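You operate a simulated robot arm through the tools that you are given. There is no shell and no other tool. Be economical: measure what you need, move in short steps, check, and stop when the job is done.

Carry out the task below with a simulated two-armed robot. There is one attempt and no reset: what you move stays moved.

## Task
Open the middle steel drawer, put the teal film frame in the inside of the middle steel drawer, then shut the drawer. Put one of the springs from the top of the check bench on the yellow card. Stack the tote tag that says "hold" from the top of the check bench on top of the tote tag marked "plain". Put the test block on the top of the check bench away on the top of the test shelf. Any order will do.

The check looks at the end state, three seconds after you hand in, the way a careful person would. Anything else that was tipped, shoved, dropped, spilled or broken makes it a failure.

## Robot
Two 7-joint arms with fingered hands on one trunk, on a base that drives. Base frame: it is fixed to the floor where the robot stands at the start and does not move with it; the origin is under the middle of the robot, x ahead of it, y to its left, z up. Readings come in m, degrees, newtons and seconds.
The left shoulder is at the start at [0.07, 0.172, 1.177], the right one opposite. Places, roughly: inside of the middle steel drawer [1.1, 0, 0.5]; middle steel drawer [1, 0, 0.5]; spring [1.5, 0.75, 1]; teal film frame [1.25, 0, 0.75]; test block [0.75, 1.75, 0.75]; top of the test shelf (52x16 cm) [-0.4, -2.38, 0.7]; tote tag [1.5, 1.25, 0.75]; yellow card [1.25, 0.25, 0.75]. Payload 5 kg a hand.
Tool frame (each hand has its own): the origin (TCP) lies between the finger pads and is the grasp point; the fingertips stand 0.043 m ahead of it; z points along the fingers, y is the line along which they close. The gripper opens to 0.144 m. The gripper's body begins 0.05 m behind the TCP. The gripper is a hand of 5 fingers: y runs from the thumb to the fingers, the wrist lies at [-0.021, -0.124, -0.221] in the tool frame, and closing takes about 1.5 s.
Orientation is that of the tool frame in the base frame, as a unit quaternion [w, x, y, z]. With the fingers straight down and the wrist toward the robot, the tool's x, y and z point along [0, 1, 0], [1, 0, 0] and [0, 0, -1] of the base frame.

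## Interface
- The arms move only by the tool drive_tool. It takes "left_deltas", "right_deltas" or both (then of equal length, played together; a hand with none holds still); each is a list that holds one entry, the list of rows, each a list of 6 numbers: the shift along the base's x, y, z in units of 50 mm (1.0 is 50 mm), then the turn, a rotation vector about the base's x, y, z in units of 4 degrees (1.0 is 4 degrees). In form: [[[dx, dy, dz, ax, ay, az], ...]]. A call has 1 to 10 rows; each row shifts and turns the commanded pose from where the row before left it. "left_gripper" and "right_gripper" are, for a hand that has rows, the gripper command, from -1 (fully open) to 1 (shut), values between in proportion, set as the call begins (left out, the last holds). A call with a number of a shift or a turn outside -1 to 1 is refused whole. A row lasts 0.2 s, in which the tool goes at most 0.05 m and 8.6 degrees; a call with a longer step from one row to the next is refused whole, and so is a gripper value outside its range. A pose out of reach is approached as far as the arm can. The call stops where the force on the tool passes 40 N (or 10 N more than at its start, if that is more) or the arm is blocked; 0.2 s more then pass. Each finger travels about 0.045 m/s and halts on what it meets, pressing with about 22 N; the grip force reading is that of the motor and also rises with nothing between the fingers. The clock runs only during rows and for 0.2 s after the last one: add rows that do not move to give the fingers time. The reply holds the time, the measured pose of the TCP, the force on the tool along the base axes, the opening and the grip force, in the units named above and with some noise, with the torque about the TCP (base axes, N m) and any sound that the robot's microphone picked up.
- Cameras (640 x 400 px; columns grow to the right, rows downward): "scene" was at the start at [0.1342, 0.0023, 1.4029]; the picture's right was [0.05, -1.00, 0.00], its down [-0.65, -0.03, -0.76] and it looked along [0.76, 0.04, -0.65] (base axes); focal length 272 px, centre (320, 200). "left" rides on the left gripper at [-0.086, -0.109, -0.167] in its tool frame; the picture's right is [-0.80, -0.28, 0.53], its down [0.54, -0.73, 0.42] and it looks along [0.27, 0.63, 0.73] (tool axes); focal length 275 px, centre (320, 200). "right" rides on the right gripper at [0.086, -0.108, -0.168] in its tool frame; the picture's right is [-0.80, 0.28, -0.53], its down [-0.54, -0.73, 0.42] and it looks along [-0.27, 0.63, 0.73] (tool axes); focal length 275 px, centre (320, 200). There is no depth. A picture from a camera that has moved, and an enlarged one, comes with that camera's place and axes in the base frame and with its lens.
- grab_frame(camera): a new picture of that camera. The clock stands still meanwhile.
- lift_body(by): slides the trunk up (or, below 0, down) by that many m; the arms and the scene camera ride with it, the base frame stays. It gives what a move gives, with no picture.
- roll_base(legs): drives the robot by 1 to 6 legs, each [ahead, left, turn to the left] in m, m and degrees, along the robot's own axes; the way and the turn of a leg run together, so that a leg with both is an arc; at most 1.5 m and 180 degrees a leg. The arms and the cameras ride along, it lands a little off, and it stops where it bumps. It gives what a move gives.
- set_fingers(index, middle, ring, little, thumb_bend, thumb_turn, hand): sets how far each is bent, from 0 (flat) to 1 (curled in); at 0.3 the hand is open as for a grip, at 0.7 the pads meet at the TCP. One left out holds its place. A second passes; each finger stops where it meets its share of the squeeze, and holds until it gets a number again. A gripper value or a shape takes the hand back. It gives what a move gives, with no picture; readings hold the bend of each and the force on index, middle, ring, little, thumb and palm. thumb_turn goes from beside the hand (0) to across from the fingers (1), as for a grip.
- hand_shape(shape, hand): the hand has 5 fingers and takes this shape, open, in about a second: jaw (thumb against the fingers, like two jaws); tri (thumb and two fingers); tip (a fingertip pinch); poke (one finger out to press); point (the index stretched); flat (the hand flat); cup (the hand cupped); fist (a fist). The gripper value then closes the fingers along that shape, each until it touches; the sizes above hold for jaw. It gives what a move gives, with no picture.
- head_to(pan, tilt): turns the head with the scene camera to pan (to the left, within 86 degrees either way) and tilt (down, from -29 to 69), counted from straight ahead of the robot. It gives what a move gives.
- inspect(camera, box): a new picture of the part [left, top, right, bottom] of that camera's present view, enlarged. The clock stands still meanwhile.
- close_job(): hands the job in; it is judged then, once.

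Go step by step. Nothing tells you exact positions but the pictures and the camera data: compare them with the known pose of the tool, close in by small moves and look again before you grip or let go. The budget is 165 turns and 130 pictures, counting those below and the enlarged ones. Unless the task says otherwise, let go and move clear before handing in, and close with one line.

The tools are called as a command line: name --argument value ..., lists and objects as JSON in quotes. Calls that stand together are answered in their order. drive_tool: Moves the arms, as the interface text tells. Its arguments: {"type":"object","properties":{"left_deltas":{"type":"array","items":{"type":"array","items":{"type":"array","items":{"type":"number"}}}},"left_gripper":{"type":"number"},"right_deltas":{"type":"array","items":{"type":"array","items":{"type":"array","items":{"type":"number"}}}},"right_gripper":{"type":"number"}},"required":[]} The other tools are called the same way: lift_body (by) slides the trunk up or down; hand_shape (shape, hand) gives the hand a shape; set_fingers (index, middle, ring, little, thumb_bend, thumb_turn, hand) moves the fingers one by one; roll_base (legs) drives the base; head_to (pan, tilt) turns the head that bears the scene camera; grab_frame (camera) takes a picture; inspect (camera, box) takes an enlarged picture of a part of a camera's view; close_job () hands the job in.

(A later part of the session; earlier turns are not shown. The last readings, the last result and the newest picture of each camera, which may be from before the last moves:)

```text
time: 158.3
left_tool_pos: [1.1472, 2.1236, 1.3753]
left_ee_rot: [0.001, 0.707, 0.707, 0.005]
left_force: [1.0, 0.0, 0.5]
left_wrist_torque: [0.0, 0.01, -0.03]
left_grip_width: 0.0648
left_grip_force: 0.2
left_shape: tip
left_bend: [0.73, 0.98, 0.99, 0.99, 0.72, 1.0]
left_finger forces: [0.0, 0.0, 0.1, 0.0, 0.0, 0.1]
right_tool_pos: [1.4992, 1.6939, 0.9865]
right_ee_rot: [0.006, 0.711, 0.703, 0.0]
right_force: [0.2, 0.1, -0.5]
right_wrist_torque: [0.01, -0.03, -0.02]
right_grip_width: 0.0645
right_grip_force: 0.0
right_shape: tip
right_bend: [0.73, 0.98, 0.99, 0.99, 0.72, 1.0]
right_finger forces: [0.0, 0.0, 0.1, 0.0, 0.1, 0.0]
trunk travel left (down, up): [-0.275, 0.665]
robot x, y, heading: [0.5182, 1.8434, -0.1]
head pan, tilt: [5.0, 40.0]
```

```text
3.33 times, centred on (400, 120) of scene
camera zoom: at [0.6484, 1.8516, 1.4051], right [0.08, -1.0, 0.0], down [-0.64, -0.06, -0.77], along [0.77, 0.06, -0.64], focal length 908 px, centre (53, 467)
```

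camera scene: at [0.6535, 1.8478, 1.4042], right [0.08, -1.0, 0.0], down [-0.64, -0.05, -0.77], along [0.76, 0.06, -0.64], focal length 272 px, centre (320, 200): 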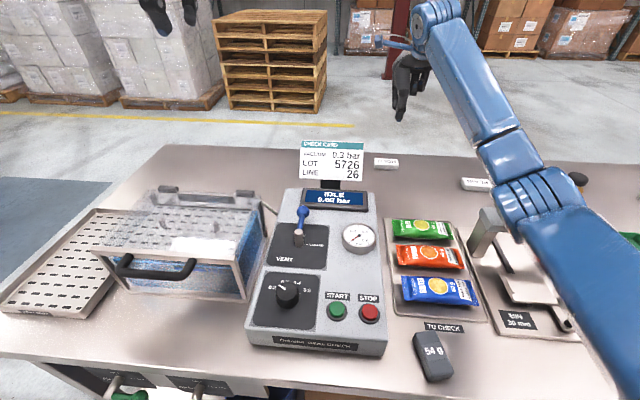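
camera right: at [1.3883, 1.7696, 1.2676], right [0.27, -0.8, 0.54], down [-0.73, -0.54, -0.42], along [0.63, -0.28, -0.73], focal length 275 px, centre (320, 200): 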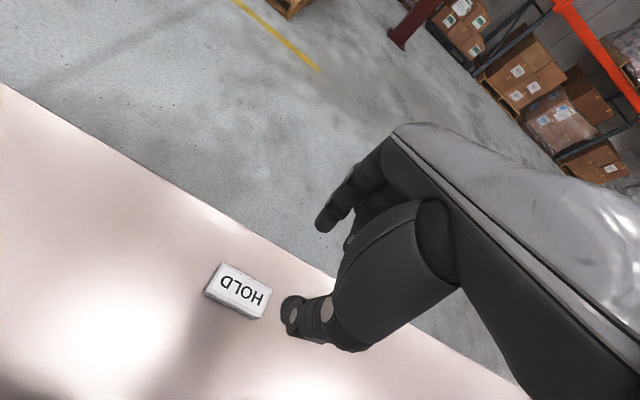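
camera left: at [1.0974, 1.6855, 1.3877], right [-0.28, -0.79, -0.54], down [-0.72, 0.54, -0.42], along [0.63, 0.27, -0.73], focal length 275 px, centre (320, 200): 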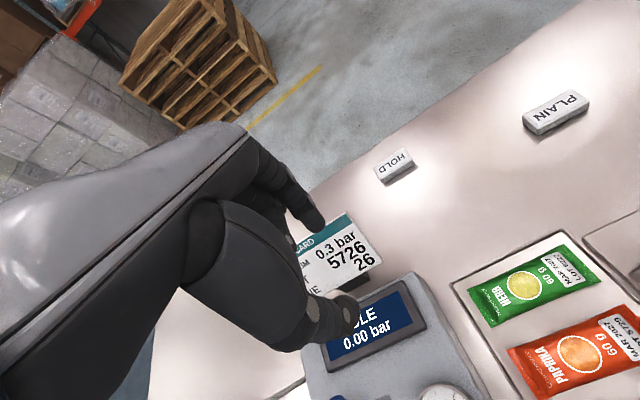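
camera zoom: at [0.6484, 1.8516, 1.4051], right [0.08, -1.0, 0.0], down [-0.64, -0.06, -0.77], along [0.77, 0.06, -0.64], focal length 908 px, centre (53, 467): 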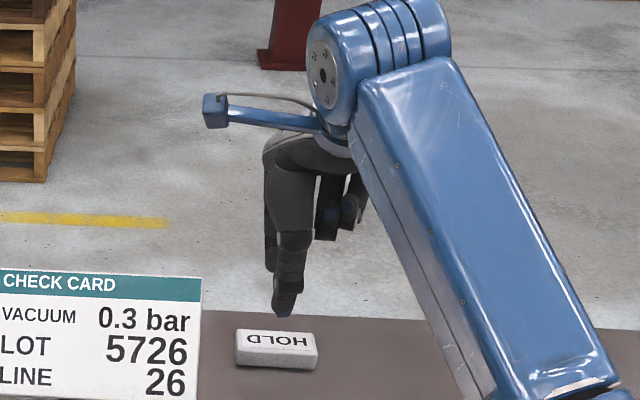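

Aligned (finger mid 1.501,1.688 vs tag 1.506,1.689). Descend to grip height and close.

drive_tool --right_deltas '[[[0, 0, -0.4, 0, 0, 0], [0, 0, -0.4, 0, 0, 0], [0, 0, -0.3, 0, 0, 0], [0, 0, -0.2, 0, 0, 0], [0, 0, -0.1, 0, 0, 0], [0, 0, 0, 0, 0, 0]]]'

drive_tool --right_deltas '[[[0, 0, 0, 0, 0, 0], [0, 0, 0, 0, 0, 0], [0, 0, 0, 0, 0, 0], [0, 0, 0, 0, 0, 0], [0, 0, 0, 0, 0, 0], [0, 0, 0, 0, 0, 0]]]' --right_gripper 1

inspect --camera "right" --box '[180, 180, 400, 340]'

```text
time: 159.7
left_tool_pos: [1.1486, 2.1285, 1.3727]
left_ee_rot: [0.002, 0.707, 0.707, 0.004]
left_force: [-0.9, 0.2, -1.3]
left_wrist_torque: [-0.03, 0.01, 0.0]
left_grip_width: 0.0645
left_grip_force: 0.0
left_shape: tip
left_bend: [0.73, 0.98, 0.99, 0.99, 0.72, 1.0]
left_finger forces: [0.1, 0.0, 0.1, 0.0, 0.1, 0.0]
right_tool_pos: [1.5013, 1.6952, 0.9128]
right_ee_rot: [0.007, 0.71, 0.704, -0.002]
right_force: [0.1, 0.3, 0.1]
right_wrist_torque: [-0.02, -0.01, 0.02]
right_grip_width: 0.0645
right_grip_force: 0.1
right_shape: tip
right_bend: [0.73, 0.98, 0.99, 0.99, 0.72, 1.0]
right_finger forces: [0.1, 0.0, 0.1, 0.0, 0.1, 0.0]
trunk travel left (down, up): [-0.275, 0.665]
robot x, y, heading: [0.5168, 1.8467, -0.1]
head pan, tilt: [5.0, 40.0]
```

```text
time: 161.1
left_tool_pos: [1.1501, 2.1283, 1.3726]
left_ee_rot: [0.002, 0.707, 0.707, 0.004]
left_force: [0.2, 0.2, 0.2]
left_wrist_torque: [-0.01, -0.04, 0.0]
left_grip_width: 0.0646
left_grip_force: 0.1
left_shape: tip
left_bend: [0.73, 0.98, 0.99, 0.99, 0.72, 1.0]
left_finger forces: [0.0, 0.1, 0.1, 0.0, 0.0, 0.0]
right_tool_pos: [1.5002, 1.6939, 0.9134]
right_ee_rot: [0.006, 0.71, 0.704, -0.002]
right_force: [0.1, -0.3, -0.3]
right_wrist_torque: [0.0, 0.05, 0.0]
right_grip_width: 0.0404
right_grip_force: 21.7
right_shape: tip
right_bend: [0.73, 1.0, 1.0, 1.0, 0.74, 1.0]
right_finger forces: [19.6, 0.0, 0.0, 0.1, 19.5, 0.0]
trunk travel left (down, up): [-0.275, 0.665]
robot x, y, heading: [0.5169, 1.8429, -0.2]
head pan, tilt: [5.0, 40.0]
```

```text
2.50 times, centred on (290, 260) of right
camera zoom: at [1.3924, 1.7842, 1.0787], right [0.27, -0.79, 0.55], down [-0.73, -0.54, -0.42], along [0.63, -0.28, -0.73], focal length 688 px, centre (395, 50)
```

zoom: 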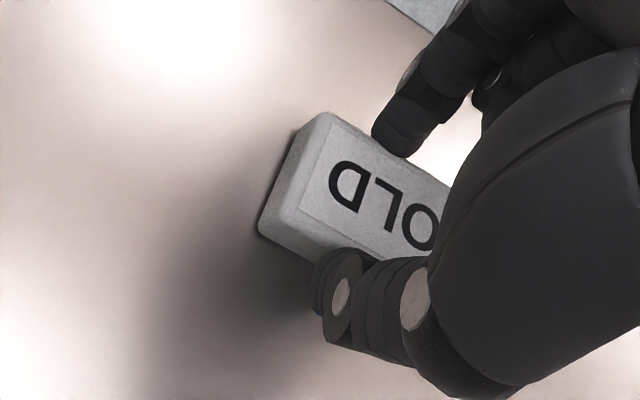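

Tag gripped (19.6 N). I lift it, raise the trunk 0.1 m for clearance over the gauge stand, then shift base to (0.43, 1.54).

drive_tool --right_deltas '[[[0, 0, 0.2, 0, 0, 0], [0, 0, 0.4, 0, 0, 0], [0, 0, 0.6, 0, 0, 0], [0, 0, 0.6, 0, 0, 0], [0, 0, 0.6, 0, 0, 0], [0, 0, 0.6, 0, 0, 0]]]'

lift_body --by 0.1

roll_base --legs '[[-0.09, 0, 0], [0, -0.3, 0]]'

grab_frame --camera "scene"

grab_frame --camera "right"

```text
time: 162.5
left_tool_pos: [1.1512, 2.1207, 1.3733]
left_ee_rot: [-0.001, 0.708, 0.706, 0.005]
left_force: [0.0, 0.2, 0.1]
left_wrist_torque: [-0.02, -0.01, 0.02]
left_grip_width: 0.0647
left_grip_force: 0.2
left_shape: tip
left_bend: [0.73, 0.98, 0.99, 0.99, 0.72, 1.0]
left_finger forces: [0.1, 0.0, 0.0, 0.0, 0.0, 0.0]
right_tool_pos: [1.5017, 1.6934, 1.0601]
right_ee_rot: [0.004, 0.711, 0.703, -0.001]
right_force: [-0.5, -0.7, -1.6]
right_wrist_torque: [0.01, 0.03, 0.02]
right_grip_width: 0.0402
right_grip_force: 21.9
right_shape: tip
right_bend: [0.73, 1.0, 1.0, 1.0, 0.74, 1.0]
right_finger forces: [19.5, 0.0, 0.1, 0.1, 19.3, 0.0]
trunk travel left (down, up): [-0.275, 0.665]
robot x, y, heading: [0.5165, 1.8436, -0.3]
head pan, tilt: [5.0, 40.0]
```

```text
time: 163.8
left_tool_pos: [1.1529, 2.1205, 1.472]
left_ee_rot: [0.0, 0.707, 0.707, 0.005]
left_force: [0.5, -0.5, -0.1]
left_wrist_torque: [-0.01, 0.02, 0.0]
left_grip_width: 0.0643
left_grip_force: 0.1
left_shape: tip
left_bend: [0.73, 0.98, 0.99, 0.99, 0.72, 1.0]
left_finger forces: [0.0, 0.0, 0.0, 0.0, 0.0, 0.1]
right_tool_pos: [1.5014, 1.6957, 1.1598]
right_ee_rot: [0.003, 0.711, 0.704, -0.002]
right_force: [-0.8, -0.1, -0.5]
right_wrist_torque: [0.0, -0.02, -0.04]
right_grip_width: 0.0406
right_grip_force: 21.8
right_shape: tip
right_bend: [0.73, 1.0, 1.0, 1.0, 0.74, 1.0]
right_finger forces: [19.4, 0.0, 0.0, 0.0, 19.5, 0.1]
trunk travel left (down, up): [-0.375, 0.565]
robot x, y, heading: [0.5166, 1.841, -0.1]
head pan, tilt: [5.0, 40.0]
```

```text
time: 166.6
left_tool_pos: [1.064, 1.8215, 1.4729]
left_ee_rot: [-0.001, 0.708, 0.706, 0.005]
left_force: [0.0, -0.2, -0.6]
left_wrist_torque: [-0.04, 0.0, 0.01]
left_grip_width: 0.0647
left_grip_force: 0.0
left_shape: tip
left_bend: [0.73, 0.98, 0.99, 0.99, 0.72, 1.0]
left_finger forces: [0.0, 0.0, 0.1, 0.0, 0.0, 0.1]
right_tool_pos: [1.4097, 1.3923, 1.1598]
right_ee_rot: [0.004, 0.712, 0.702, -0.001]
right_force: [0.4, 0.1, -1.3]
right_wrist_torque: [-0.02, 0.0, -0.04]
right_grip_width: 0.0404
right_grip_force: 22.2
right_shape: tip
right_bend: [0.73, 1.0, 1.0, 1.0, 0.74, 1.0]
right_finger forces: [19.5, 0.0, 0.1, 0.0, 19.4, 0.0]
trunk travel left (down, up): [-0.375, 0.565]
robot x, y, heading: [0.4261, 1.5469, -0.4]
head pan, tilt: [5.0, 40.0]
```

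```text
44 pictures are left
camera scene: at [0.5628, 1.5513, 1.5041], right [0.08, -1.0, 0.0], down [-0.64, -0.05, -0.77], along [0.76, 0.06, -0.64], focal length 272 px, centre (320, 200)
```

scene: 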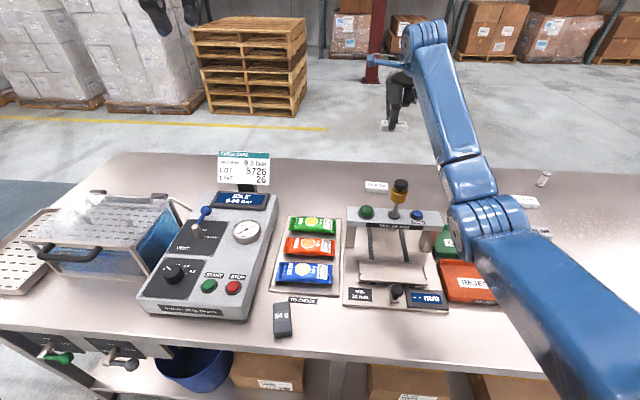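

```text
43 pictures are left
camera right: at [1.3018, 1.4815, 1.3261], right [0.27, -0.8, 0.54], down [-0.73, -0.53, -0.42], along [0.62, -0.28, -0.73], focal length 275 px, centre (320, 200)
```

right: 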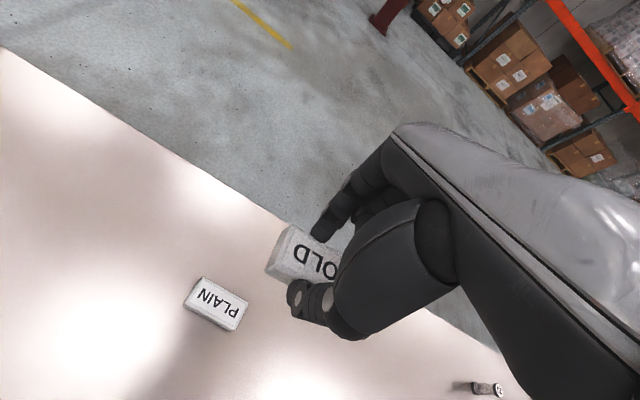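

PLAIN at (1.401, 1.404). I align HOLD above it and descend to just over it.

drive_tool --right_deltas '[[[-0.23, 0.33, 0, 0, 0, 0], [0, 0, -0.7, 0, 0, 0], [0, 0, -0.7, 0, 0, 0], [0, 0, -0.7, 0, 0, 0], [0, 0, -0.7, 0, 0, 0], [0, 0, -0.6, 0, 0, 0], [0, 0, -0.3, 0, 0, 0], [0, 0, 0, 0, 0, 0]]]'

inspect --camera "right" --box '[180, 180, 400, 340]'

inspect --camera "scene" --box '[330, 100, 490, 220]'

```text
time: 168.3
left_tool_pos: [1.0625, 1.8203, 1.4729]
left_ee_rot: [0.0, 0.709, 0.705, 0.005]
left_force: [0.6, 0.4, 0.0]
left_wrist_torque: [0.03, -0.01, 0.03]
left_grip_width: 0.0644
left_grip_force: 0.0
left_shape: tip
left_bend: [0.73, 0.98, 0.99, 0.99, 0.72, 1.0]
left_finger forces: [0.0, 0.0, 0.0, 0.0, 0.1, 0.0]
right_tool_pos: [1.3982, 1.4101, 0.9754]
right_ee_rot: [0.004, 0.713, 0.701, -0.001]
right_force: [0.4, -0.7, -0.3]
right_wrist_torque: [0.02, 0.01, -0.01]
right_grip_width: 0.0402
right_grip_force: 22.4
right_shape: tip
right_bend: [0.73, 1.0, 1.0, 1.0, 0.74, 1.0]
right_finger forces: [19.5, 0.0, 0.1, 0.0, 19.4, 0.1]
trunk travel left (down, up): [-0.375, 0.565]
robot x, y, heading: [0.4272, 1.5479, -0.5]
head pan, tilt: [5.0, 40.0]
```

```text
2.50 times, centred on (290, 260) of right
camera zoom: at [1.2908, 1.4984, 1.1406], right [0.27, -0.8, 0.54], down [-0.73, -0.53, -0.42], along [0.63, -0.28, -0.73], focal length 688 px, centre (395, 50)
```

zoom: 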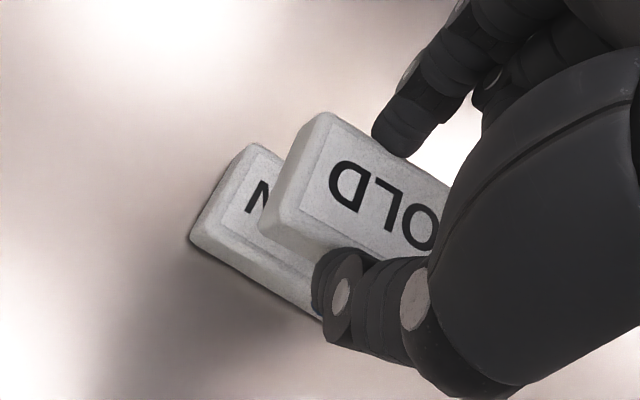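

```text
3.33 times, centred on (410, 160) of scene
camera zoom: at [0.5623, 1.55, 1.5042], right [0.08, -1.0, 0.0], down [-0.64, -0.05, -0.77], along [0.76, 0.06, -0.64], focal length 908 px, centre (20, 333)
```

zoom: 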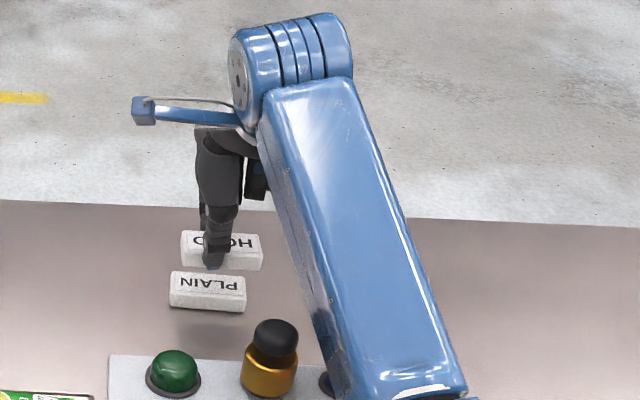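

HOLD is about 6 mm short in x and 8 mm right of PLAIN. I correct and lower gently.

drive_tool --right_deltas '[[[0.12, 0.16, 0, 0, 0, 0], [0, 0, -0.3, 0, 0, 0], [0, 0, -0.2, 0, 0, 0], [0, 0, -0.1, 0, 0, 0], [0, 0, -0.1, 0, 0, 0], [0, 0, 0, 0, 0, 0]]]'

inspect --camera "right" --box '[180, 180, 400, 340]'

```text
time: 169.8
left_tool_pos: [1.0613, 1.8185, 1.4751]
left_ee_rot: [0.0, 0.709, 0.705, 0.006]
left_force: [0.2, -0.4, -0.8]
left_wrist_torque: [-0.02, 0.0, 0.02]
left_grip_width: 0.0646
left_grip_force: 0.1
left_shape: tip
left_bend: [0.73, 0.98, 0.99, 0.99, 0.72, 1.0]
left_finger forces: [0.0, 0.1, 0.0, 0.2, 0.1, 0.0]
right_tool_pos: [1.4049, 1.4157, 0.9451]
right_ee_rot: [0.006, 0.713, 0.701, 0.0]
right_force: [0.1, 0.2, 0.0]
right_wrist_torque: [0.03, 0.04, 0.0]
right_grip_width: 0.0403
right_grip_force: 22.3
right_shape: tip
right_bend: [0.73, 1.0, 1.0, 1.0, 0.74, 1.0]
right_finger forces: [19.4, 0.1, 0.1, 0.0, 19.3, 0.1]
trunk travel left (down, up): [-0.375, 0.565]
robot x, y, heading: [0.4325, 1.547, -0.1]
head pan, tilt: [5.0, 40.0]
```

```text
2.50 times, centred on (290, 260) of right
camera zoom: at [1.2957, 1.5042, 1.1103], right [0.27, -0.8, 0.54], down [-0.73, -0.53, -0.43], along [0.63, -0.28, -0.72], focal length 688 px, centre (395, 50)
```

zoom: 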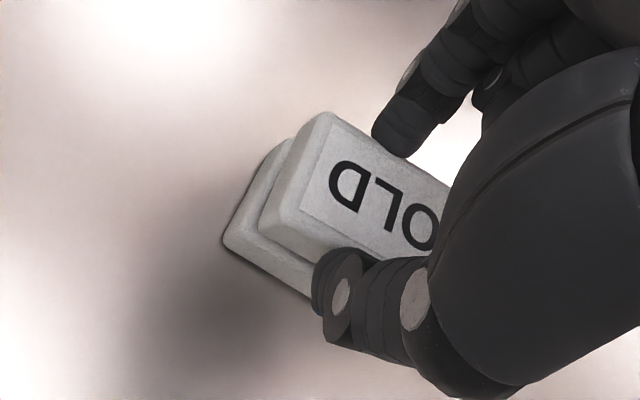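

Now aligned within ~3 mm. Final lowering in 2–3 mm steps.

drive_tool --right_deltas '[[[0.06, 0.06, -0.05, 0, 0, 0], [0, 0, -0.05, 0, 0, 0], [0, 0, -0.04, 0, 0, 0], [0, 0, 0, 0, 0, 0]]]'

```text
time: 170.8
left_tool_pos: [1.0583, 1.8158, 1.4773]
left_ee_rot: [0.0, 0.709, 0.705, 0.007]
left_force: [-0.2, -0.1, 0.7]
left_wrist_torque: [-0.04, -0.02, 0.0]
left_grip_width: 0.0645
left_grip_force: 0.1
left_shape: tip
left_bend: [0.73, 0.98, 0.99, 0.99, 0.72, 1.0]
left_finger forces: [0.1, 0.0, 0.0, 0.1, 0.1, 0.0]
right_tool_pos: [1.4071, 1.4142, 0.9436]
right_ee_rot: [0.008, 0.714, 0.7, 0.003]
right_force: [0.3, 0.7, -0.3]
right_wrist_torque: [0.01, -0.02, 0.01]
right_grip_width: 0.0402
right_grip_force: 22.1
right_shape: tip
right_bend: [0.73, 1.0, 1.0, 1.0, 0.74, 1.0]
right_finger forces: [19.4, 0.1, 0.1, 0.0, 19.4, 0.1]
trunk travel left (down, up): [-0.375, 0.565]
robot x, y, heading: [0.4268, 1.5424, -0.5]
head pan, tilt: [5.0, 40.0]
```

The arm is at its reach limit here (no contact force), so I lower the last millimetres with the trunk.

lift_body --by -0.006

inspect --camera "right" --box '[180, 180, 400, 340]'

```text
time: 171.3
left_tool_pos: [1.0547, 1.8143, 1.472]
left_ee_rot: [0.001, 0.709, 0.705, 0.008]
left_force: [0.3, -0.3, 0.7]
left_wrist_torque: [-0.03, 0.01, 0.0]
left_grip_width: 0.0646
left_grip_force: 0.0
left_shape: tip
left_bend: [0.73, 0.98, 0.99, 0.99, 0.72, 1.0]
left_finger forces: [0.0, 0.0, 0.1, 0.1, 0.0, 0.1]
right_tool_pos: [1.4063, 1.4134, 0.9463]
right_ee_rot: [0.01, 0.713, 0.701, 0.007]
right_force: [-0.2, 0.1, 0.1]
right_wrist_torque: [0.03, 0.0, 0.0]
right_grip_width: 0.0405
right_grip_force: 22.0
right_shape: tip
right_bend: [0.73, 1.0, 1.0, 1.0, 0.74, 1.0]
right_finger forces: [19.5, 0.0, 0.1, 0.1, 19.4, 0.1]
trunk travel left (down, up): [-0.369, 0.571]
robot x, y, heading: [0.4272, 1.546, -0.7]
head pan, tilt: [5.0, 40.0]
```

```text
2.50 times, centred on (290, 260) of right
camera zoom: at [1.2957, 1.5026, 1.1098], right [0.26, -0.8, 0.54], down [-0.72, -0.53, -0.44], along [0.64, -0.28, -0.72], focal length 688 px, centre (395, 50)
```

zoom: 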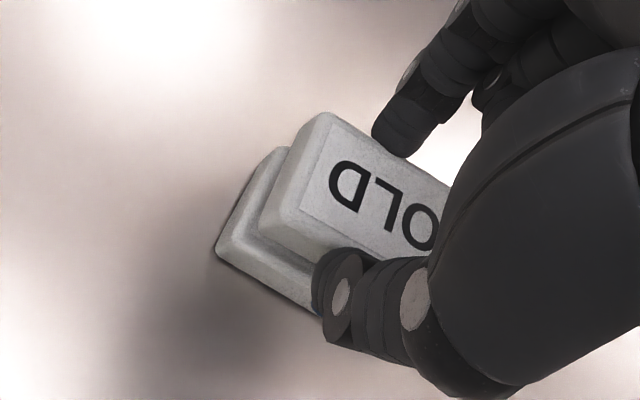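

Lowering the trunk did not lower the hand, so some part of the arm may be resting on something. I look before doing anything else.

grab_frame --camera "scene"

grab_frame --camera "left"

```text
38 pictures are left
camera scene: at [0.5548, 1.5455, 1.4996], right [0.08, -1.0, 0.0], down [-0.64, -0.05, -0.77], along [0.77, 0.06, -0.64], focal length 272 px, centre (320, 200)
```

scene: 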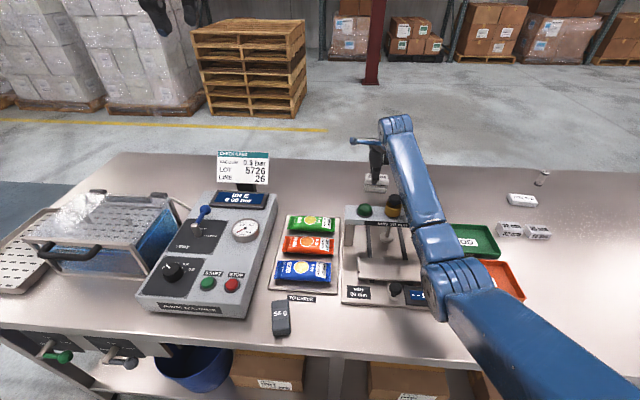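

```text
37 pictures are left
camera left: at [0.9436, 1.7287, 1.6373], right [-0.28, -0.79, -0.55], down [-0.72, 0.55, -0.43], along [0.64, 0.27, -0.72], focal length 275 px, centre (320, 200)
```

left: 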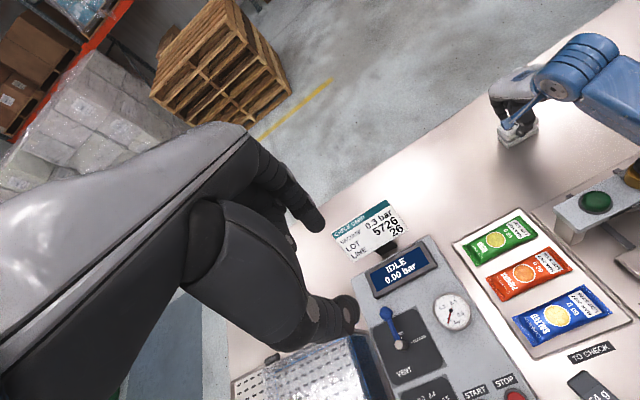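

The forearm appears to be resting on the gauge stand's knob. I raise the trunk straight up to free it and inspect the stand.

lift_body --by 0.15

inspect --camera "scene" --box '[310, 130, 510, 330]'

```text
time: 173.1
left_tool_pos: [1.0641, 1.8192, 1.6158]
left_ee_rot: [-0.001, 0.71, 0.705, 0.006]
left_force: [-0.1, -0.6, 0.3]
left_wrist_torque: [0.03, 0.06, 0.01]
left_grip_width: 0.0646
left_grip_force: 0.0
left_shape: tip
left_bend: [0.73, 0.98, 0.99, 0.99, 0.72, 1.0]
left_finger forces: [0.0, 0.0, 0.1, 0.0, 0.1, 0.0]
right_tool_pos: [1.4067, 1.4185, 1.0752]
right_ee_rot: [0.003, 0.713, 0.701, -0.001]
right_force: [0.3, 0.1, -1.4]
right_wrist_torque: [0.03, 0.02, 0.04]
right_grip_width: 0.0403
right_grip_force: 22.3
right_shape: tip
right_bend: [0.73, 1.0, 1.0, 1.0, 0.74, 1.0]
right_finger forces: [19.6, 0.0, 0.0, 0.0, 19.5, 0.0]
trunk travel left (down, up): [-0.519, 0.421]
robot x, y, heading: [0.4273, 1.5454, -0.3]
head pan, tilt: [5.0, 40.0]
```

```text
2.00 times, centred on (410, 230) of scene
camera zoom: at [0.5632, 1.5498, 1.648], right [0.08, -1.0, 0.0], down [-0.64, -0.05, -0.77], along [0.76, 0.06, -0.64], focal length 545 px, centre (140, 140)
```

zoom: 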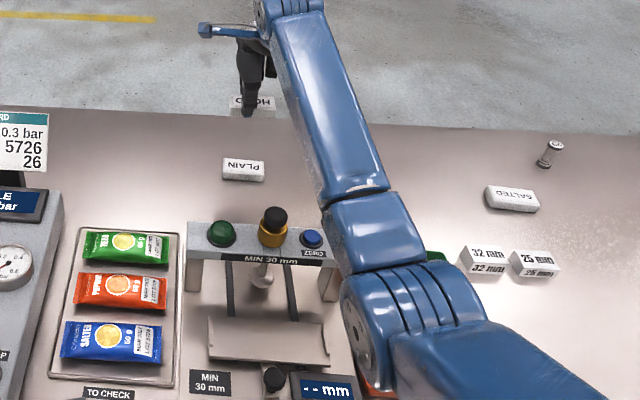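

The stand, button and knob look unchanged. With the trunk higher and the base 7 cm closer, the arm comes down steeper and clear of the stand; I do that and re-align.

roll_base --legs '[[0.07, 0, 0.3]]'

drive_tool --right_deltas '[[[-0.5, 0, 0, 0, 0, 0], [-0.5, 0, 0, 0, 0, 0], [-0.4, 0, -0.2, 0, 0, 0], [0, 0, -0.5, 0, 0, 0], [0, 0, -0.5, 0, 0, 0], [0, 0, -0.5, 0, 0, 0], [0, 0, 0, 0, 0, 0]]]'

grab_frame --camera "scene"

inspect --camera "right" --box '[180, 180, 400, 340]'

```text
time: 174.1
left_tool_pos: [1.1177, 1.8224, 1.6223]
left_ee_rot: [0.003, 0.708, 0.706, 0.008]
left_force: [-2.3, -0.7, 0.8]
left_wrist_torque: [0.03, -0.21, 0.0]
left_grip_width: 0.0646
left_grip_force: 0.0
left_shape: tip
left_bend: [0.73, 0.98, 0.99, 0.99, 0.72, 1.0]
left_finger forces: [0.0, 0.0, 0.0, 0.0, 0.1, 0.1]
right_tool_pos: [1.4664, 1.4197, 1.0841]
right_ee_rot: [0.006, 0.712, 0.702, 0.002]
right_force: [-1.4, 0.1, 1.0]
right_wrist_torque: [0.0, -0.13, -0.03]
right_grip_width: 0.0403
right_grip_force: 21.9
right_shape: tip
right_bend: [0.73, 1.0, 1.0, 1.0, 0.74, 1.0]
right_finger forces: [19.4, 0.0, 0.0, 0.0, 19.5, 0.0]
trunk travel left (down, up): [-0.519, 0.421]
robot x, y, heading: [0.496, 1.5459, -0.2]
head pan, tilt: [5.0, 40.0]
```

```text
time: 175.7
left_tool_pos: [1.1291, 1.8221, 1.6166]
left_ee_rot: [0.0, 0.708, 0.706, 0.006]
left_force: [-0.6, -0.6, -0.9]
left_wrist_torque: [0.02, 0.01, 0.01]
left_grip_width: 0.0646
left_grip_force: 0.1
left_shape: tip
left_bend: [0.73, 0.98, 0.99, 0.99, 0.72, 1.0]
left_finger forces: [0.0, 0.0, 0.0, 0.0, 0.0, 0.0]
right_tool_pos: [1.4028, 1.4195, 0.9923]
right_ee_rot: [0.004, 0.713, 0.702, 0.0]
right_force: [0.3, 0.6, 0.0]
right_wrist_torque: [-0.01, 0.01, -0.02]
right_grip_width: 0.0402
right_grip_force: 22.0
right_shape: tip
right_bend: [0.73, 1.0, 1.0, 1.0, 0.74, 1.0]
right_finger forces: [19.5, 0.0, 0.1, 0.0, 19.5, 0.0]
trunk travel left (down, up): [-0.519, 0.421]
robot x, y, heading: [0.4961, 1.5468, -0.5]
head pan, tilt: [5.0, 40.0]
```

```text
35 pictures are left
camera scene: at [0.6288, 1.5507, 1.6481], right [0.08, -1.0, 0.0], down [-0.64, -0.05, -0.77], along [0.76, 0.06, -0.64], focal length 272 px, centre (320, 200)
```

scene: 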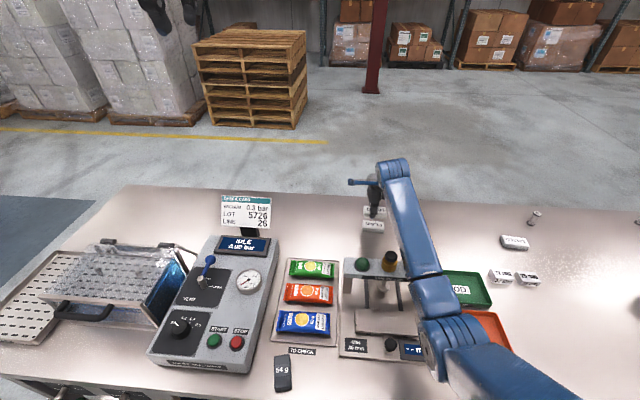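

```text
2.50 times, centred on (290, 260) of right
camera zoom: at [1.295, 1.5079, 1.1576], right [0.27, -0.8, 0.54], down [-0.73, -0.54, -0.42], along [0.63, -0.28, -0.73], focal length 688 px, centre (395, 50)
```

zoom: 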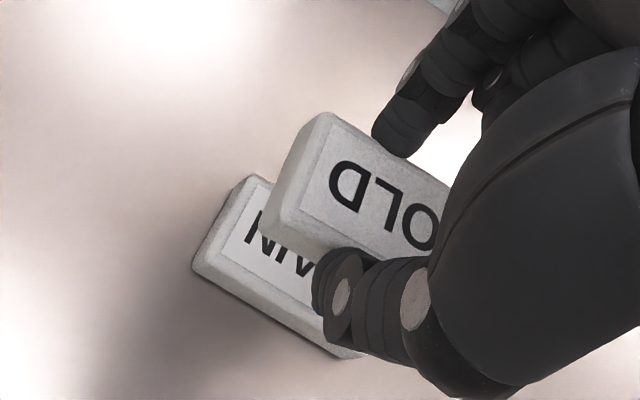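

The knob is at about (1.10, 1.40, 1.07), under my forearm. Raising the trunk another 0.14 m straightens the arm so it slopes down well above the knob; then I lower with the arm.

lift_body --by 0.14

drive_tool --right_deltas '[[[0, 0, -0.6, 0, 0, 0], [0, 0, -0.6, 0, 0, 0], [0, 0, -0.6, 0, 0, 0], [0, 0, -0.6, 0, 0, 0], [0, 0, -0.4, 0, 0, 0], [0, 0, 0, 0, 0, 0]]]'

grab_frame --camera "scene"

grab_frame --camera "left"

```text
time: 177.3
left_tool_pos: [1.1281, 1.8217, 1.757]
left_ee_rot: [0.001, 0.709, 0.706, 0.005]
left_force: [-0.1, 0.0, 0.4]
left_wrist_torque: [0.0, 0.01, -0.01]
left_grip_width: 0.0645
left_grip_force: 0.1
left_shape: tip
left_bend: [0.73, 0.98, 0.99, 0.99, 0.72, 1.0]
left_finger forces: [0.0, 0.0, 0.0, 0.0, 0.1, 0.0]
right_tool_pos: [1.4026, 1.4193, 1.1311]
right_ee_rot: [0.004, 0.712, 0.702, -0.002]
right_force: [0.7, -0.2, 0.6]
right_wrist_torque: [0.02, 0.02, -0.02]
right_grip_width: 0.0404
right_grip_force: 22.1
right_shape: tip
right_bend: [0.73, 1.0, 1.0, 1.0, 0.74, 1.0]
right_finger forces: [19.5, 0.0, 0.0, 0.0, 19.5, 0.0]
trunk travel left (down, up): [-0.659, 0.281]
robot x, y, heading: [0.4919, 1.5477, -0.5]
head pan, tilt: [5.0, 40.0]
```

```text
time: 178.7
left_tool_pos: [1.1272, 1.822, 1.7578]
left_ee_rot: [0.001, 0.708, 0.706, 0.006]
left_force: [-0.5, 0.4, 1.4]
left_wrist_torque: [0.01, -0.01, -0.01]
left_grip_width: 0.0646
left_grip_force: 0.0
left_shape: tip
left_bend: [0.73, 0.98, 0.99, 0.99, 0.72, 1.0]
left_finger forces: [0.1, 0.0, 0.1, 0.1, 0.0, 0.0]
right_tool_pos: [1.404, 1.4184, 0.9905]
right_ee_rot: [0.004, 0.712, 0.702, -0.001]
right_force: [0.1, 0.5, -1.1]
right_wrist_torque: [-0.01, 0.01, 0.01]
right_grip_width: 0.0403
right_grip_force: 22.2
right_shape: tip
right_bend: [0.73, 1.0, 1.0, 1.0, 0.74, 1.0]
right_finger forces: [19.4, 0.0, 0.0, 0.1, 19.4, 0.0]
trunk travel left (down, up): [-0.659, 0.281]
robot x, y, heading: [0.4902, 1.5457, -0.4]
head pan, tilt: [5.0, 40.0]
```

```text
33 pictures are left
camera scene: at [0.628, 1.5508, 1.7882], right [0.08, -1.0, 0.0], down [-0.64, -0.05, -0.77], along [0.76, 0.06, -0.64], focal length 272 px, centre (320, 200)
```

scene: 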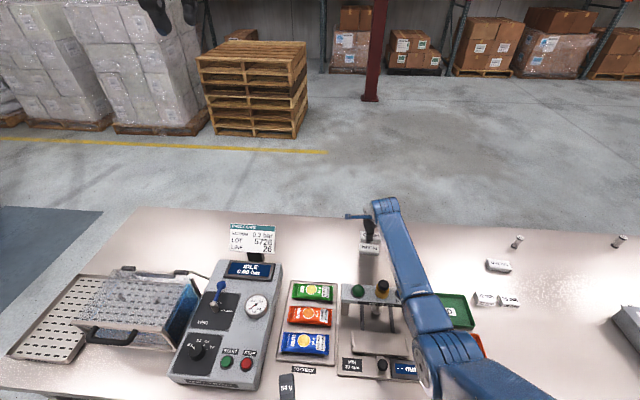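

```text
32 pictures are left
camera left: at [1.0161, 1.7358, 1.9239], right [-0.28, -0.79, -0.54], down [-0.72, 0.55, -0.43], along [0.63, 0.27, -0.72], focal length 275 px, centre (320, 200)
```

left: 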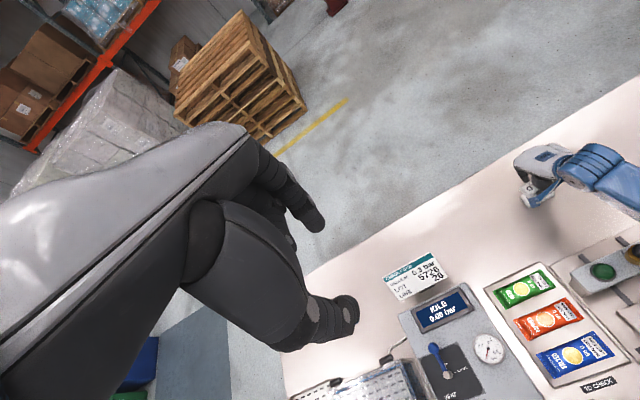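

Forearm now has clear height over the knob. Lower HOLD to just above PLAIN and check.

drive_tool --right_deltas '[[[0.06, 0, -0.3, 0, 0, 0], [0, 0, -0.3, 0, 0, 0], [0, 0, -0.2, 0, 0, 0], [0, 0, -0.1, 0, 0, 0], [0, 0, 0, 0, 0, 0]]]'

inspect --camera "right" --box '[180, 180, 400, 340]'

```text
time: 179.9
left_tool_pos: [1.1268, 1.8222, 1.7574]
left_ee_rot: [0.001, 0.708, 0.707, 0.006]
left_force: [-0.3, 0.1, -0.3]
left_wrist_torque: [0.0, 0.01, 0.04]
left_grip_width: 0.0646
left_grip_force: 0.0
left_shape: tip
left_bend: [0.73, 0.98, 0.99, 0.99, 0.72, 1.0]
left_finger forces: [0.0, 0.1, 0.0, 0.0, 0.0, 0.1]
right_tool_pos: [1.4052, 1.419, 0.9462]
right_ee_rot: [0.005, 0.712, 0.702, 0.0]
right_force: [-1.0, 0.1, 0.0]
right_wrist_torque: [0.0, 0.02, 0.01]
right_grip_width: 0.0401
right_grip_force: 21.8
right_shape: tip
right_bend: [0.73, 1.0, 1.0, 1.0, 0.74, 1.0]
right_finger forces: [19.4, 0.0, 0.1, 0.1, 19.4, 0.0]
trunk travel left (down, up): [-0.659, 0.281]
robot x, y, heading: [0.4933, 1.5483, -0.3]
head pan, tilt: [5.0, 40.0]
```

```text
2.50 times, centred on (290, 260) of right
camera zoom: at [1.2967, 1.5075, 1.1123], right [0.27, -0.8, 0.54], down [-0.73, -0.54, -0.42], along [0.63, -0.28, -0.73], focal length 688 px, centre (395, 50)
```

zoom: 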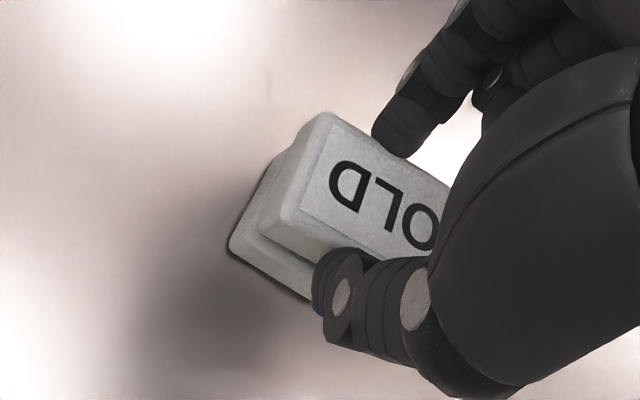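

Aligned. Lowering the last millimetres.

drive_tool --right_deltas '[[[0, 0, -0.06, 0, 0, 0], [0, 0, -0.05, 0, 0, 0], [0, 0, -0.05, 0, 0, 0], [0, 0, -0.04, 0, 0, 0], [0, 0, 0, 0, 0, 0]]]'

```text
time: 181.1
left_tool_pos: [1.1271, 1.8207, 1.7579]
left_ee_rot: [0.0, 0.708, 0.706, 0.006]
left_force: [-0.2, -0.5, 0.3]
left_wrist_torque: [0.0, -0.01, -0.02]
left_grip_width: 0.0648
left_grip_force: 0.1
left_shape: tip
left_bend: [0.73, 0.98, 0.99, 0.99, 0.72, 1.0]
left_finger forces: [0.0, 0.0, 0.0, 0.0, 0.0, 0.0]
right_tool_pos: [1.4053, 1.4206, 0.9365]
right_ee_rot: [0.004, 0.712, 0.702, 0.0]
right_force: [0.4, 0.1, -1.3]
right_wrist_torque: [0.01, 0.0, 0.02]
right_grip_width: 0.0404
right_grip_force: 21.7
right_shape: tip
right_bend: [0.73, 1.0, 1.0, 1.0, 0.74, 1.0]
right_finger forces: [19.4, 0.0, 0.0, 0.0, 19.4, 0.1]
trunk travel left (down, up): [-0.659, 0.281]
robot x, y, heading: [0.4935, 1.5488, -0.7]
head pan, tilt: [5.0, 40.0]
```

drive_tool --right_deltas '[[[0, 0, -0.05, 0, 0, 0], [0, 0, -0.05, 0, 0, 0], [0, 0, 0, 0, 0, 0]]]'

inspect --camera "right" --box '[180, 180, 400, 340]'

```text
time: 181.9
left_tool_pos: [1.1265, 1.8223, 1.7586]
left_ee_rot: [0.001, 0.708, 0.706, 0.005]
left_force: [0.3, -0.5, -0.5]
left_wrist_torque: [0.01, 0.01, 0.0]
left_grip_width: 0.0646
left_grip_force: 0.1
left_shape: tip
left_bend: [0.73, 0.98, 0.99, 0.99, 0.72, 1.0]
left_finger forces: [0.1, 0.0, 0.1, 0.1, 0.0, 0.0]
right_tool_pos: [1.4062, 1.4189, 0.9334]
right_ee_rot: [0.005, 0.712, 0.702, -0.001]
right_force: [-1.2, 0.3, 6.8]
right_wrist_torque: [-0.02, 0.05, 0.01]
right_grip_width: 0.0403
right_grip_force: 22.4
right_shape: tip
right_bend: [0.73, 1.0, 1.0, 1.0, 0.74, 1.0]
right_finger forces: [20.1, 0.1, 0.0, 0.0, 20.9, 0.1]
trunk travel left (down, up): [-0.659, 0.281]
robot x, y, heading: [0.4931, 1.5446, -0.4]
head pan, tilt: [5.0, 40.0]
```

```text
2.50 times, centred on (290, 260) of right
camera zoom: at [1.2968, 1.5079, 1.1002], right [0.27, -0.8, 0.54], down [-0.73, -0.54, -0.42], along [0.63, -0.28, -0.73], focal length 688 px, centre (395, 50)
```

zoom: 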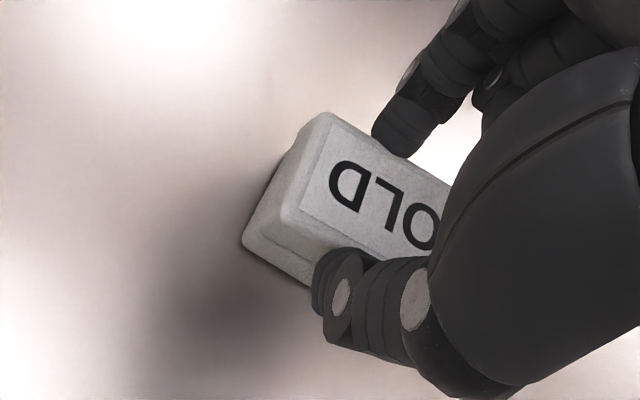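

Contact (7 N) and well stacked. I open and lift straight up, then check.

drive_tool --right_deltas '[[[0, 0, 0, 0, 0, 0], [0, 0, 0, 0, 0, 0], [0, 0, 0, 0, 0, 0], [0, 0, 0, 0, 0, 0], [0, 0, 0, 0, 0, 0]]]' --right_gripper 0.1

drive_tool --right_deltas '[[[0, 0, 0.3, 0, 0, 0], [0, 0, 0.4, 0, 0, 0], [0, 0, 0.6, 0, 0, 0], [0, 0, 0.8, 0, 0, 0], [0, 0, 0.8, 0, 0, 0], [0, 0, 0.8, 0, 0, 0], [0, 0, 0.8, 0, 0, 0], [0, 0, 0.8, 0, 0, 0], [0, 0, 0.8, 0, 0, 0], [0, 0, 0.8, 0, 0, 0]]]'

roll_base --legs '[[-0.3, 0, 0]]'

grab_frame --camera "scene"

inspect --camera "scene" --box '[220, 130, 480, 330]'

```text
time: 183.1
left_tool_pos: [1.1286, 1.8217, 1.7587]
left_ee_rot: [0.001, 0.708, 0.707, 0.006]
left_force: [-0.8, -0.1, -0.3]
left_wrist_torque: [0.02, 0.01, -0.01]
left_grip_width: 0.0648
left_grip_force: 0.1
left_shape: tip
left_bend: [0.73, 0.98, 0.99, 0.99, 0.72, 1.0]
left_finger forces: [0.1, 0.0, 0.0, 0.0, 0.0, 0.1]
right_tool_pos: [1.4058, 1.4193, 0.933]
right_ee_rot: [0.004, 0.712, 0.702, 0.0]
right_force: [-0.3, 0.0, 0.3]
right_wrist_torque: [0.0, 0.04, 0.0]
right_grip_width: 0.0644
right_grip_force: 0.1
right_shape: tip
right_bend: [0.73, 0.98, 0.99, 0.99, 0.72, 1.0]
right_finger forces: [0.1, 0.0, 0.0, 0.0, 0.0, 0.0]
trunk travel left (down, up): [-0.659, 0.281]
robot x, y, heading: [0.4922, 1.5466, -0.5]
head pan, tilt: [5.0, 40.0]
```

```text
time: 185.3
left_tool_pos: [1.1282, 1.8235, 1.7583]
left_ee_rot: [0.001, 0.708, 0.706, 0.005]
left_force: [-0.2, 0.6, -0.3]
left_wrist_torque: [-0.03, 0.01, 0.0]
left_grip_width: 0.0643
left_grip_force: 0.0
left_shape: tip
left_bend: [0.73, 0.98, 0.99, 0.99, 0.72, 1.0]
left_finger forces: [0.0, 0.0, 0.1, 0.0, 0.0, 0.1]
right_tool_pos: [1.4075, 1.4191, 1.2768]
right_ee_rot: [0.004, 0.712, 0.702, -0.002]
right_force: [0.0, -0.6, 0.4]
right_wrist_torque: [0.01, -0.03, -0.03]
right_grip_width: 0.0646
right_grip_force: 0.1
right_shape: tip
right_bend: [0.73, 0.98, 0.99, 0.99, 0.72, 1.0]
right_finger forces: [0.0, 0.1, 0.0, 0.0, 0.1, 0.0]
trunk travel left (down, up): [-0.659, 0.281]
robot x, y, heading: [0.4963, 1.5509, -0.3]
head pan, tilt: [5.0, 40.0]
```

```text
time: 187.4
left_tool_pos: [0.8233, 1.8245, 1.7563]
left_ee_rot: [0.0, 0.709, 0.705, 0.005]
left_force: [1.0, 0.4, -1.8]
left_wrist_torque: [0.02, 0.05, 0.03]
left_grip_width: 0.0648
left_grip_force: 0.0
left_shape: tip
left_bend: [0.73, 0.98, 0.99, 0.99, 0.72, 1.0]
left_finger forces: [0.0, 0.0, 0.0, 0.0, 0.0, 0.0]
right_tool_pos: [1.1017, 1.419, 1.2759]
right_ee_rot: [0.003, 0.713, 0.702, -0.002]
right_force: [-0.6, -0.4, -0.5]
right_wrist_torque: [0.01, 0.04, -0.01]
right_grip_width: 0.0646
right_grip_force: 0.1
right_shape: tip
right_bend: [0.73, 0.98, 0.99, 0.99, 0.72, 1.0]
right_finger forces: [0.0, 0.1, 0.0, 0.0, 0.0, 0.0]
trunk travel left (down, up): [-0.659, 0.281]
robot x, y, heading: [0.1883, 1.5498, -0.3]
head pan, tilt: [5.0, 40.0]
```

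```text
29 pictures are left
camera scene: at [0.3239, 1.5529, 1.7878], right [0.08, -1.0, 0.0], down [-0.64, -0.05, -0.76], along [0.76, 0.06, -0.64], focal length 272 px, centre (320, 200)
```

scene: 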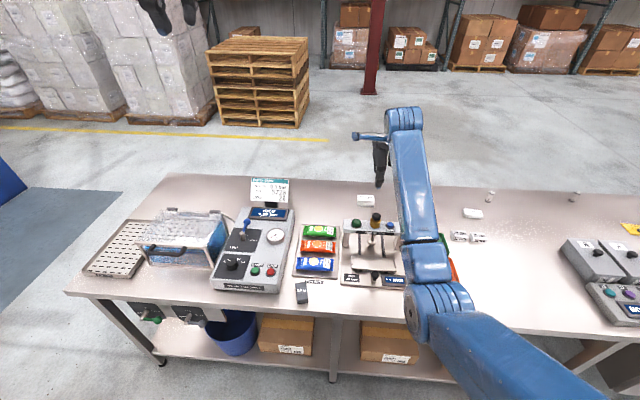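

```text
2.00 times, centred on (350, 230) of scene
camera zoom: at [0.3239, 1.5529, 1.7878], right [0.08, -1.0, 0.0], down [-0.64, -0.05, -0.76], along [0.76, 0.06, -0.64], focal length 545 px, centre (260, 140)
```

zoom: 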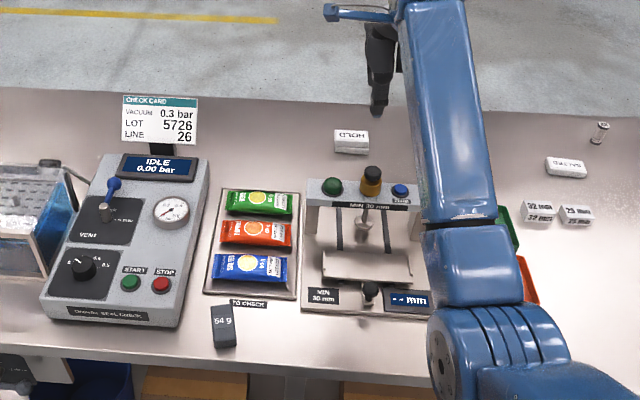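

HOLD sits squarely on PLAIN and the stand is undisturbed. Next, the test block "54 g" at about (0.867, 1.667): retract the right hand, shift left and lower the trunk.

drive_tool --right_deltas '[[[-0.6, 0, 0, 0, 0, 0], [-0.6, 0, 0, 0, 0, 0], [-0.6, 0, 0, 0, 0, 0], [-0.6, 0, 0, 0, 0, 0], [-0.6, 0, 0, 0, 0, 0], [-0.6, 0, 0, 0, 0, 0], [-0.6, 0, 0, 0, 0, 0], [-0.6, 0, 0, 0, 0, 0]]]' --right_gripper -0.4

roll_base --legs '[[0, 0.25, 0.3]]'

lift_body --by -0.23

grab_frame --camera "right"

inspect --camera "scene" --box '[280, 180, 480, 320]'

```text
time: 189.2
left_tool_pos: [0.8182, 1.8235, 1.7593]
left_ee_rot: [0.001, 0.709, 0.705, 0.006]
left_force: [-0.6, 0.3, 0.3]
left_wrist_torque: [0.02, -0.01, -0.01]
left_grip_width: 0.0647
left_grip_force: 0.1
left_shape: tip
left_bend: [0.73, 0.98, 0.99, 0.99, 0.72, 1.0]
left_finger forces: [0.0, 0.0, 0.0, 0.1, 0.0, 0.0]
right_tool_pos: [0.8542, 1.4181, 1.2814]
right_ee_rot: [0.004, 0.712, 0.702, 0.0]
right_force: [-0.4, 0.5, 0.3]
right_wrist_torque: [0.03, 0.01, 0.01]
right_grip_width: 0.1006
right_grip_force: 0.0
right_shape: tip
right_bend: [0.28, 0.98, 0.99, 0.99, 0.6, 0.99]
right_finger forces: [0.1, 0.0, 0.0, 0.0, 0.0, 0.0]
trunk travel left (down, up): [-0.659, 0.281]
robot x, y, heading: [0.1817, 1.5477, -0.3]
head pan, tilt: [5.0, 40.0]
```

```text
time: 191.0
left_tool_pos: [0.8184, 2.0686, 1.7578]
left_ee_rot: [0.0, 0.706, 0.709, 0.006]
left_force: [-0.2, -1.3, 0.6]
left_wrist_torque: [0.08, 0.01, 0.03]
left_grip_width: 0.0646
left_grip_force: 0.0
left_shape: tip
left_bend: [0.73, 0.98, 0.99, 0.99, 0.72, 1.0]
left_finger forces: [0.1, 0.1, 0.0, 0.0, 0.0, 0.0]
right_tool_pos: [0.8565, 1.6651, 1.2797]
right_ee_rot: [0.003, 0.709, 0.705, 0.0]
right_force: [0.7, -1.7, -0.3]
right_wrist_torque: [0.08, 0.0, 0.01]
right_grip_width: 0.1005
right_grip_force: 0.0
right_shape: tip
right_bend: [0.28, 0.98, 0.99, 0.99, 0.6, 0.99]
right_finger forces: [0.1, 0.1, 0.1, 0.0, 0.1, 0.0]
trunk travel left (down, up): [-0.659, 0.281]
robot x, y, heading: [0.1832, 1.7918, 0.3]
head pan, tilt: [5.0, 40.0]
```

```text
time: 193.4
left_tool_pos: [0.8169, 2.0731, 1.5276]
left_ee_rot: [0.0, 0.705, 0.709, 0.007]
left_force: [0.2, 0.3, -0.1]
left_wrist_torque: [0.02, 0.03, -0.01]
left_grip_width: 0.0646
left_grip_force: 0.0
left_shape: tip
left_bend: [0.73, 0.98, 0.99, 0.99, 0.72, 1.0]
left_finger forces: [0.0, 0.0, 0.1, 0.1, 0.0, 0.0]
right_tool_pos: [0.8573, 1.6687, 1.0501]
right_ee_rot: [0.004, 0.709, 0.705, -0.001]
right_force: [0.6, -0.5, 0.5]
right_wrist_torque: [0.0, 0.01, 0.02]
right_grip_width: 0.1003
right_grip_force: 0.1
right_shape: tip
right_bend: [0.28, 0.98, 0.99, 0.99, 0.6, 0.99]
right_finger forces: [0.0, 0.0, 0.0, 0.0, 0.2, 0.0]
trunk travel left (down, up): [-0.429, 0.511]
robot x, y, heading: [0.1872, 1.7886, 0.2]
head pan, tilt: [5.0, 40.0]
```

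```text
27 pictures are left
camera right: at [0.7486, 1.7565, 1.2163], right [0.28, -0.79, 0.54], down [-0.73, -0.54, -0.42], along [0.63, -0.28, -0.73], focal length 275 px, centre (320, 200)
```

right: 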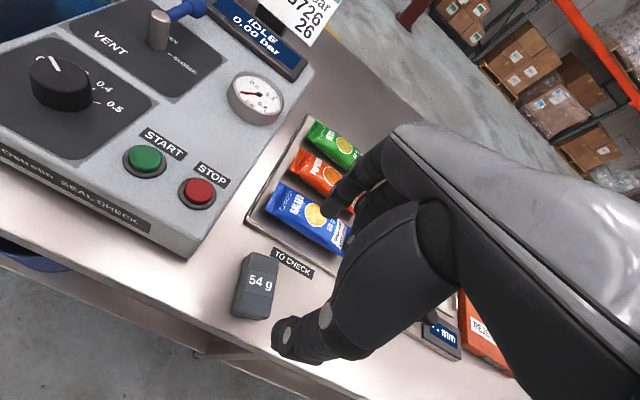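

```text
2.86 times, centred on (380, 250) of scene
camera zoom: at [0.3205, 1.7977, 1.5583], right [0.09, -1.0, 0.0], down [-0.64, -0.06, -0.77], along [0.76, 0.07, -0.64], focal length 778 px, centre (149, 57)
```

zoom: 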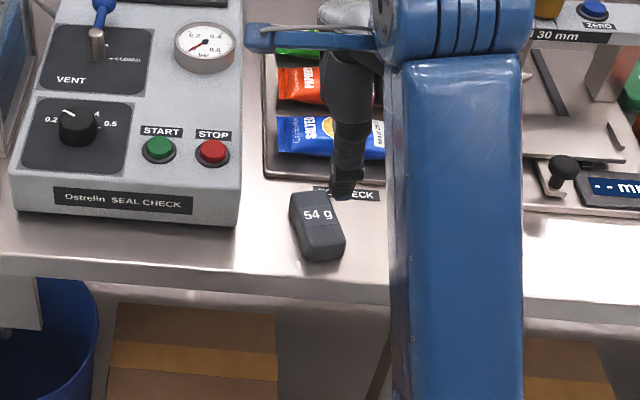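

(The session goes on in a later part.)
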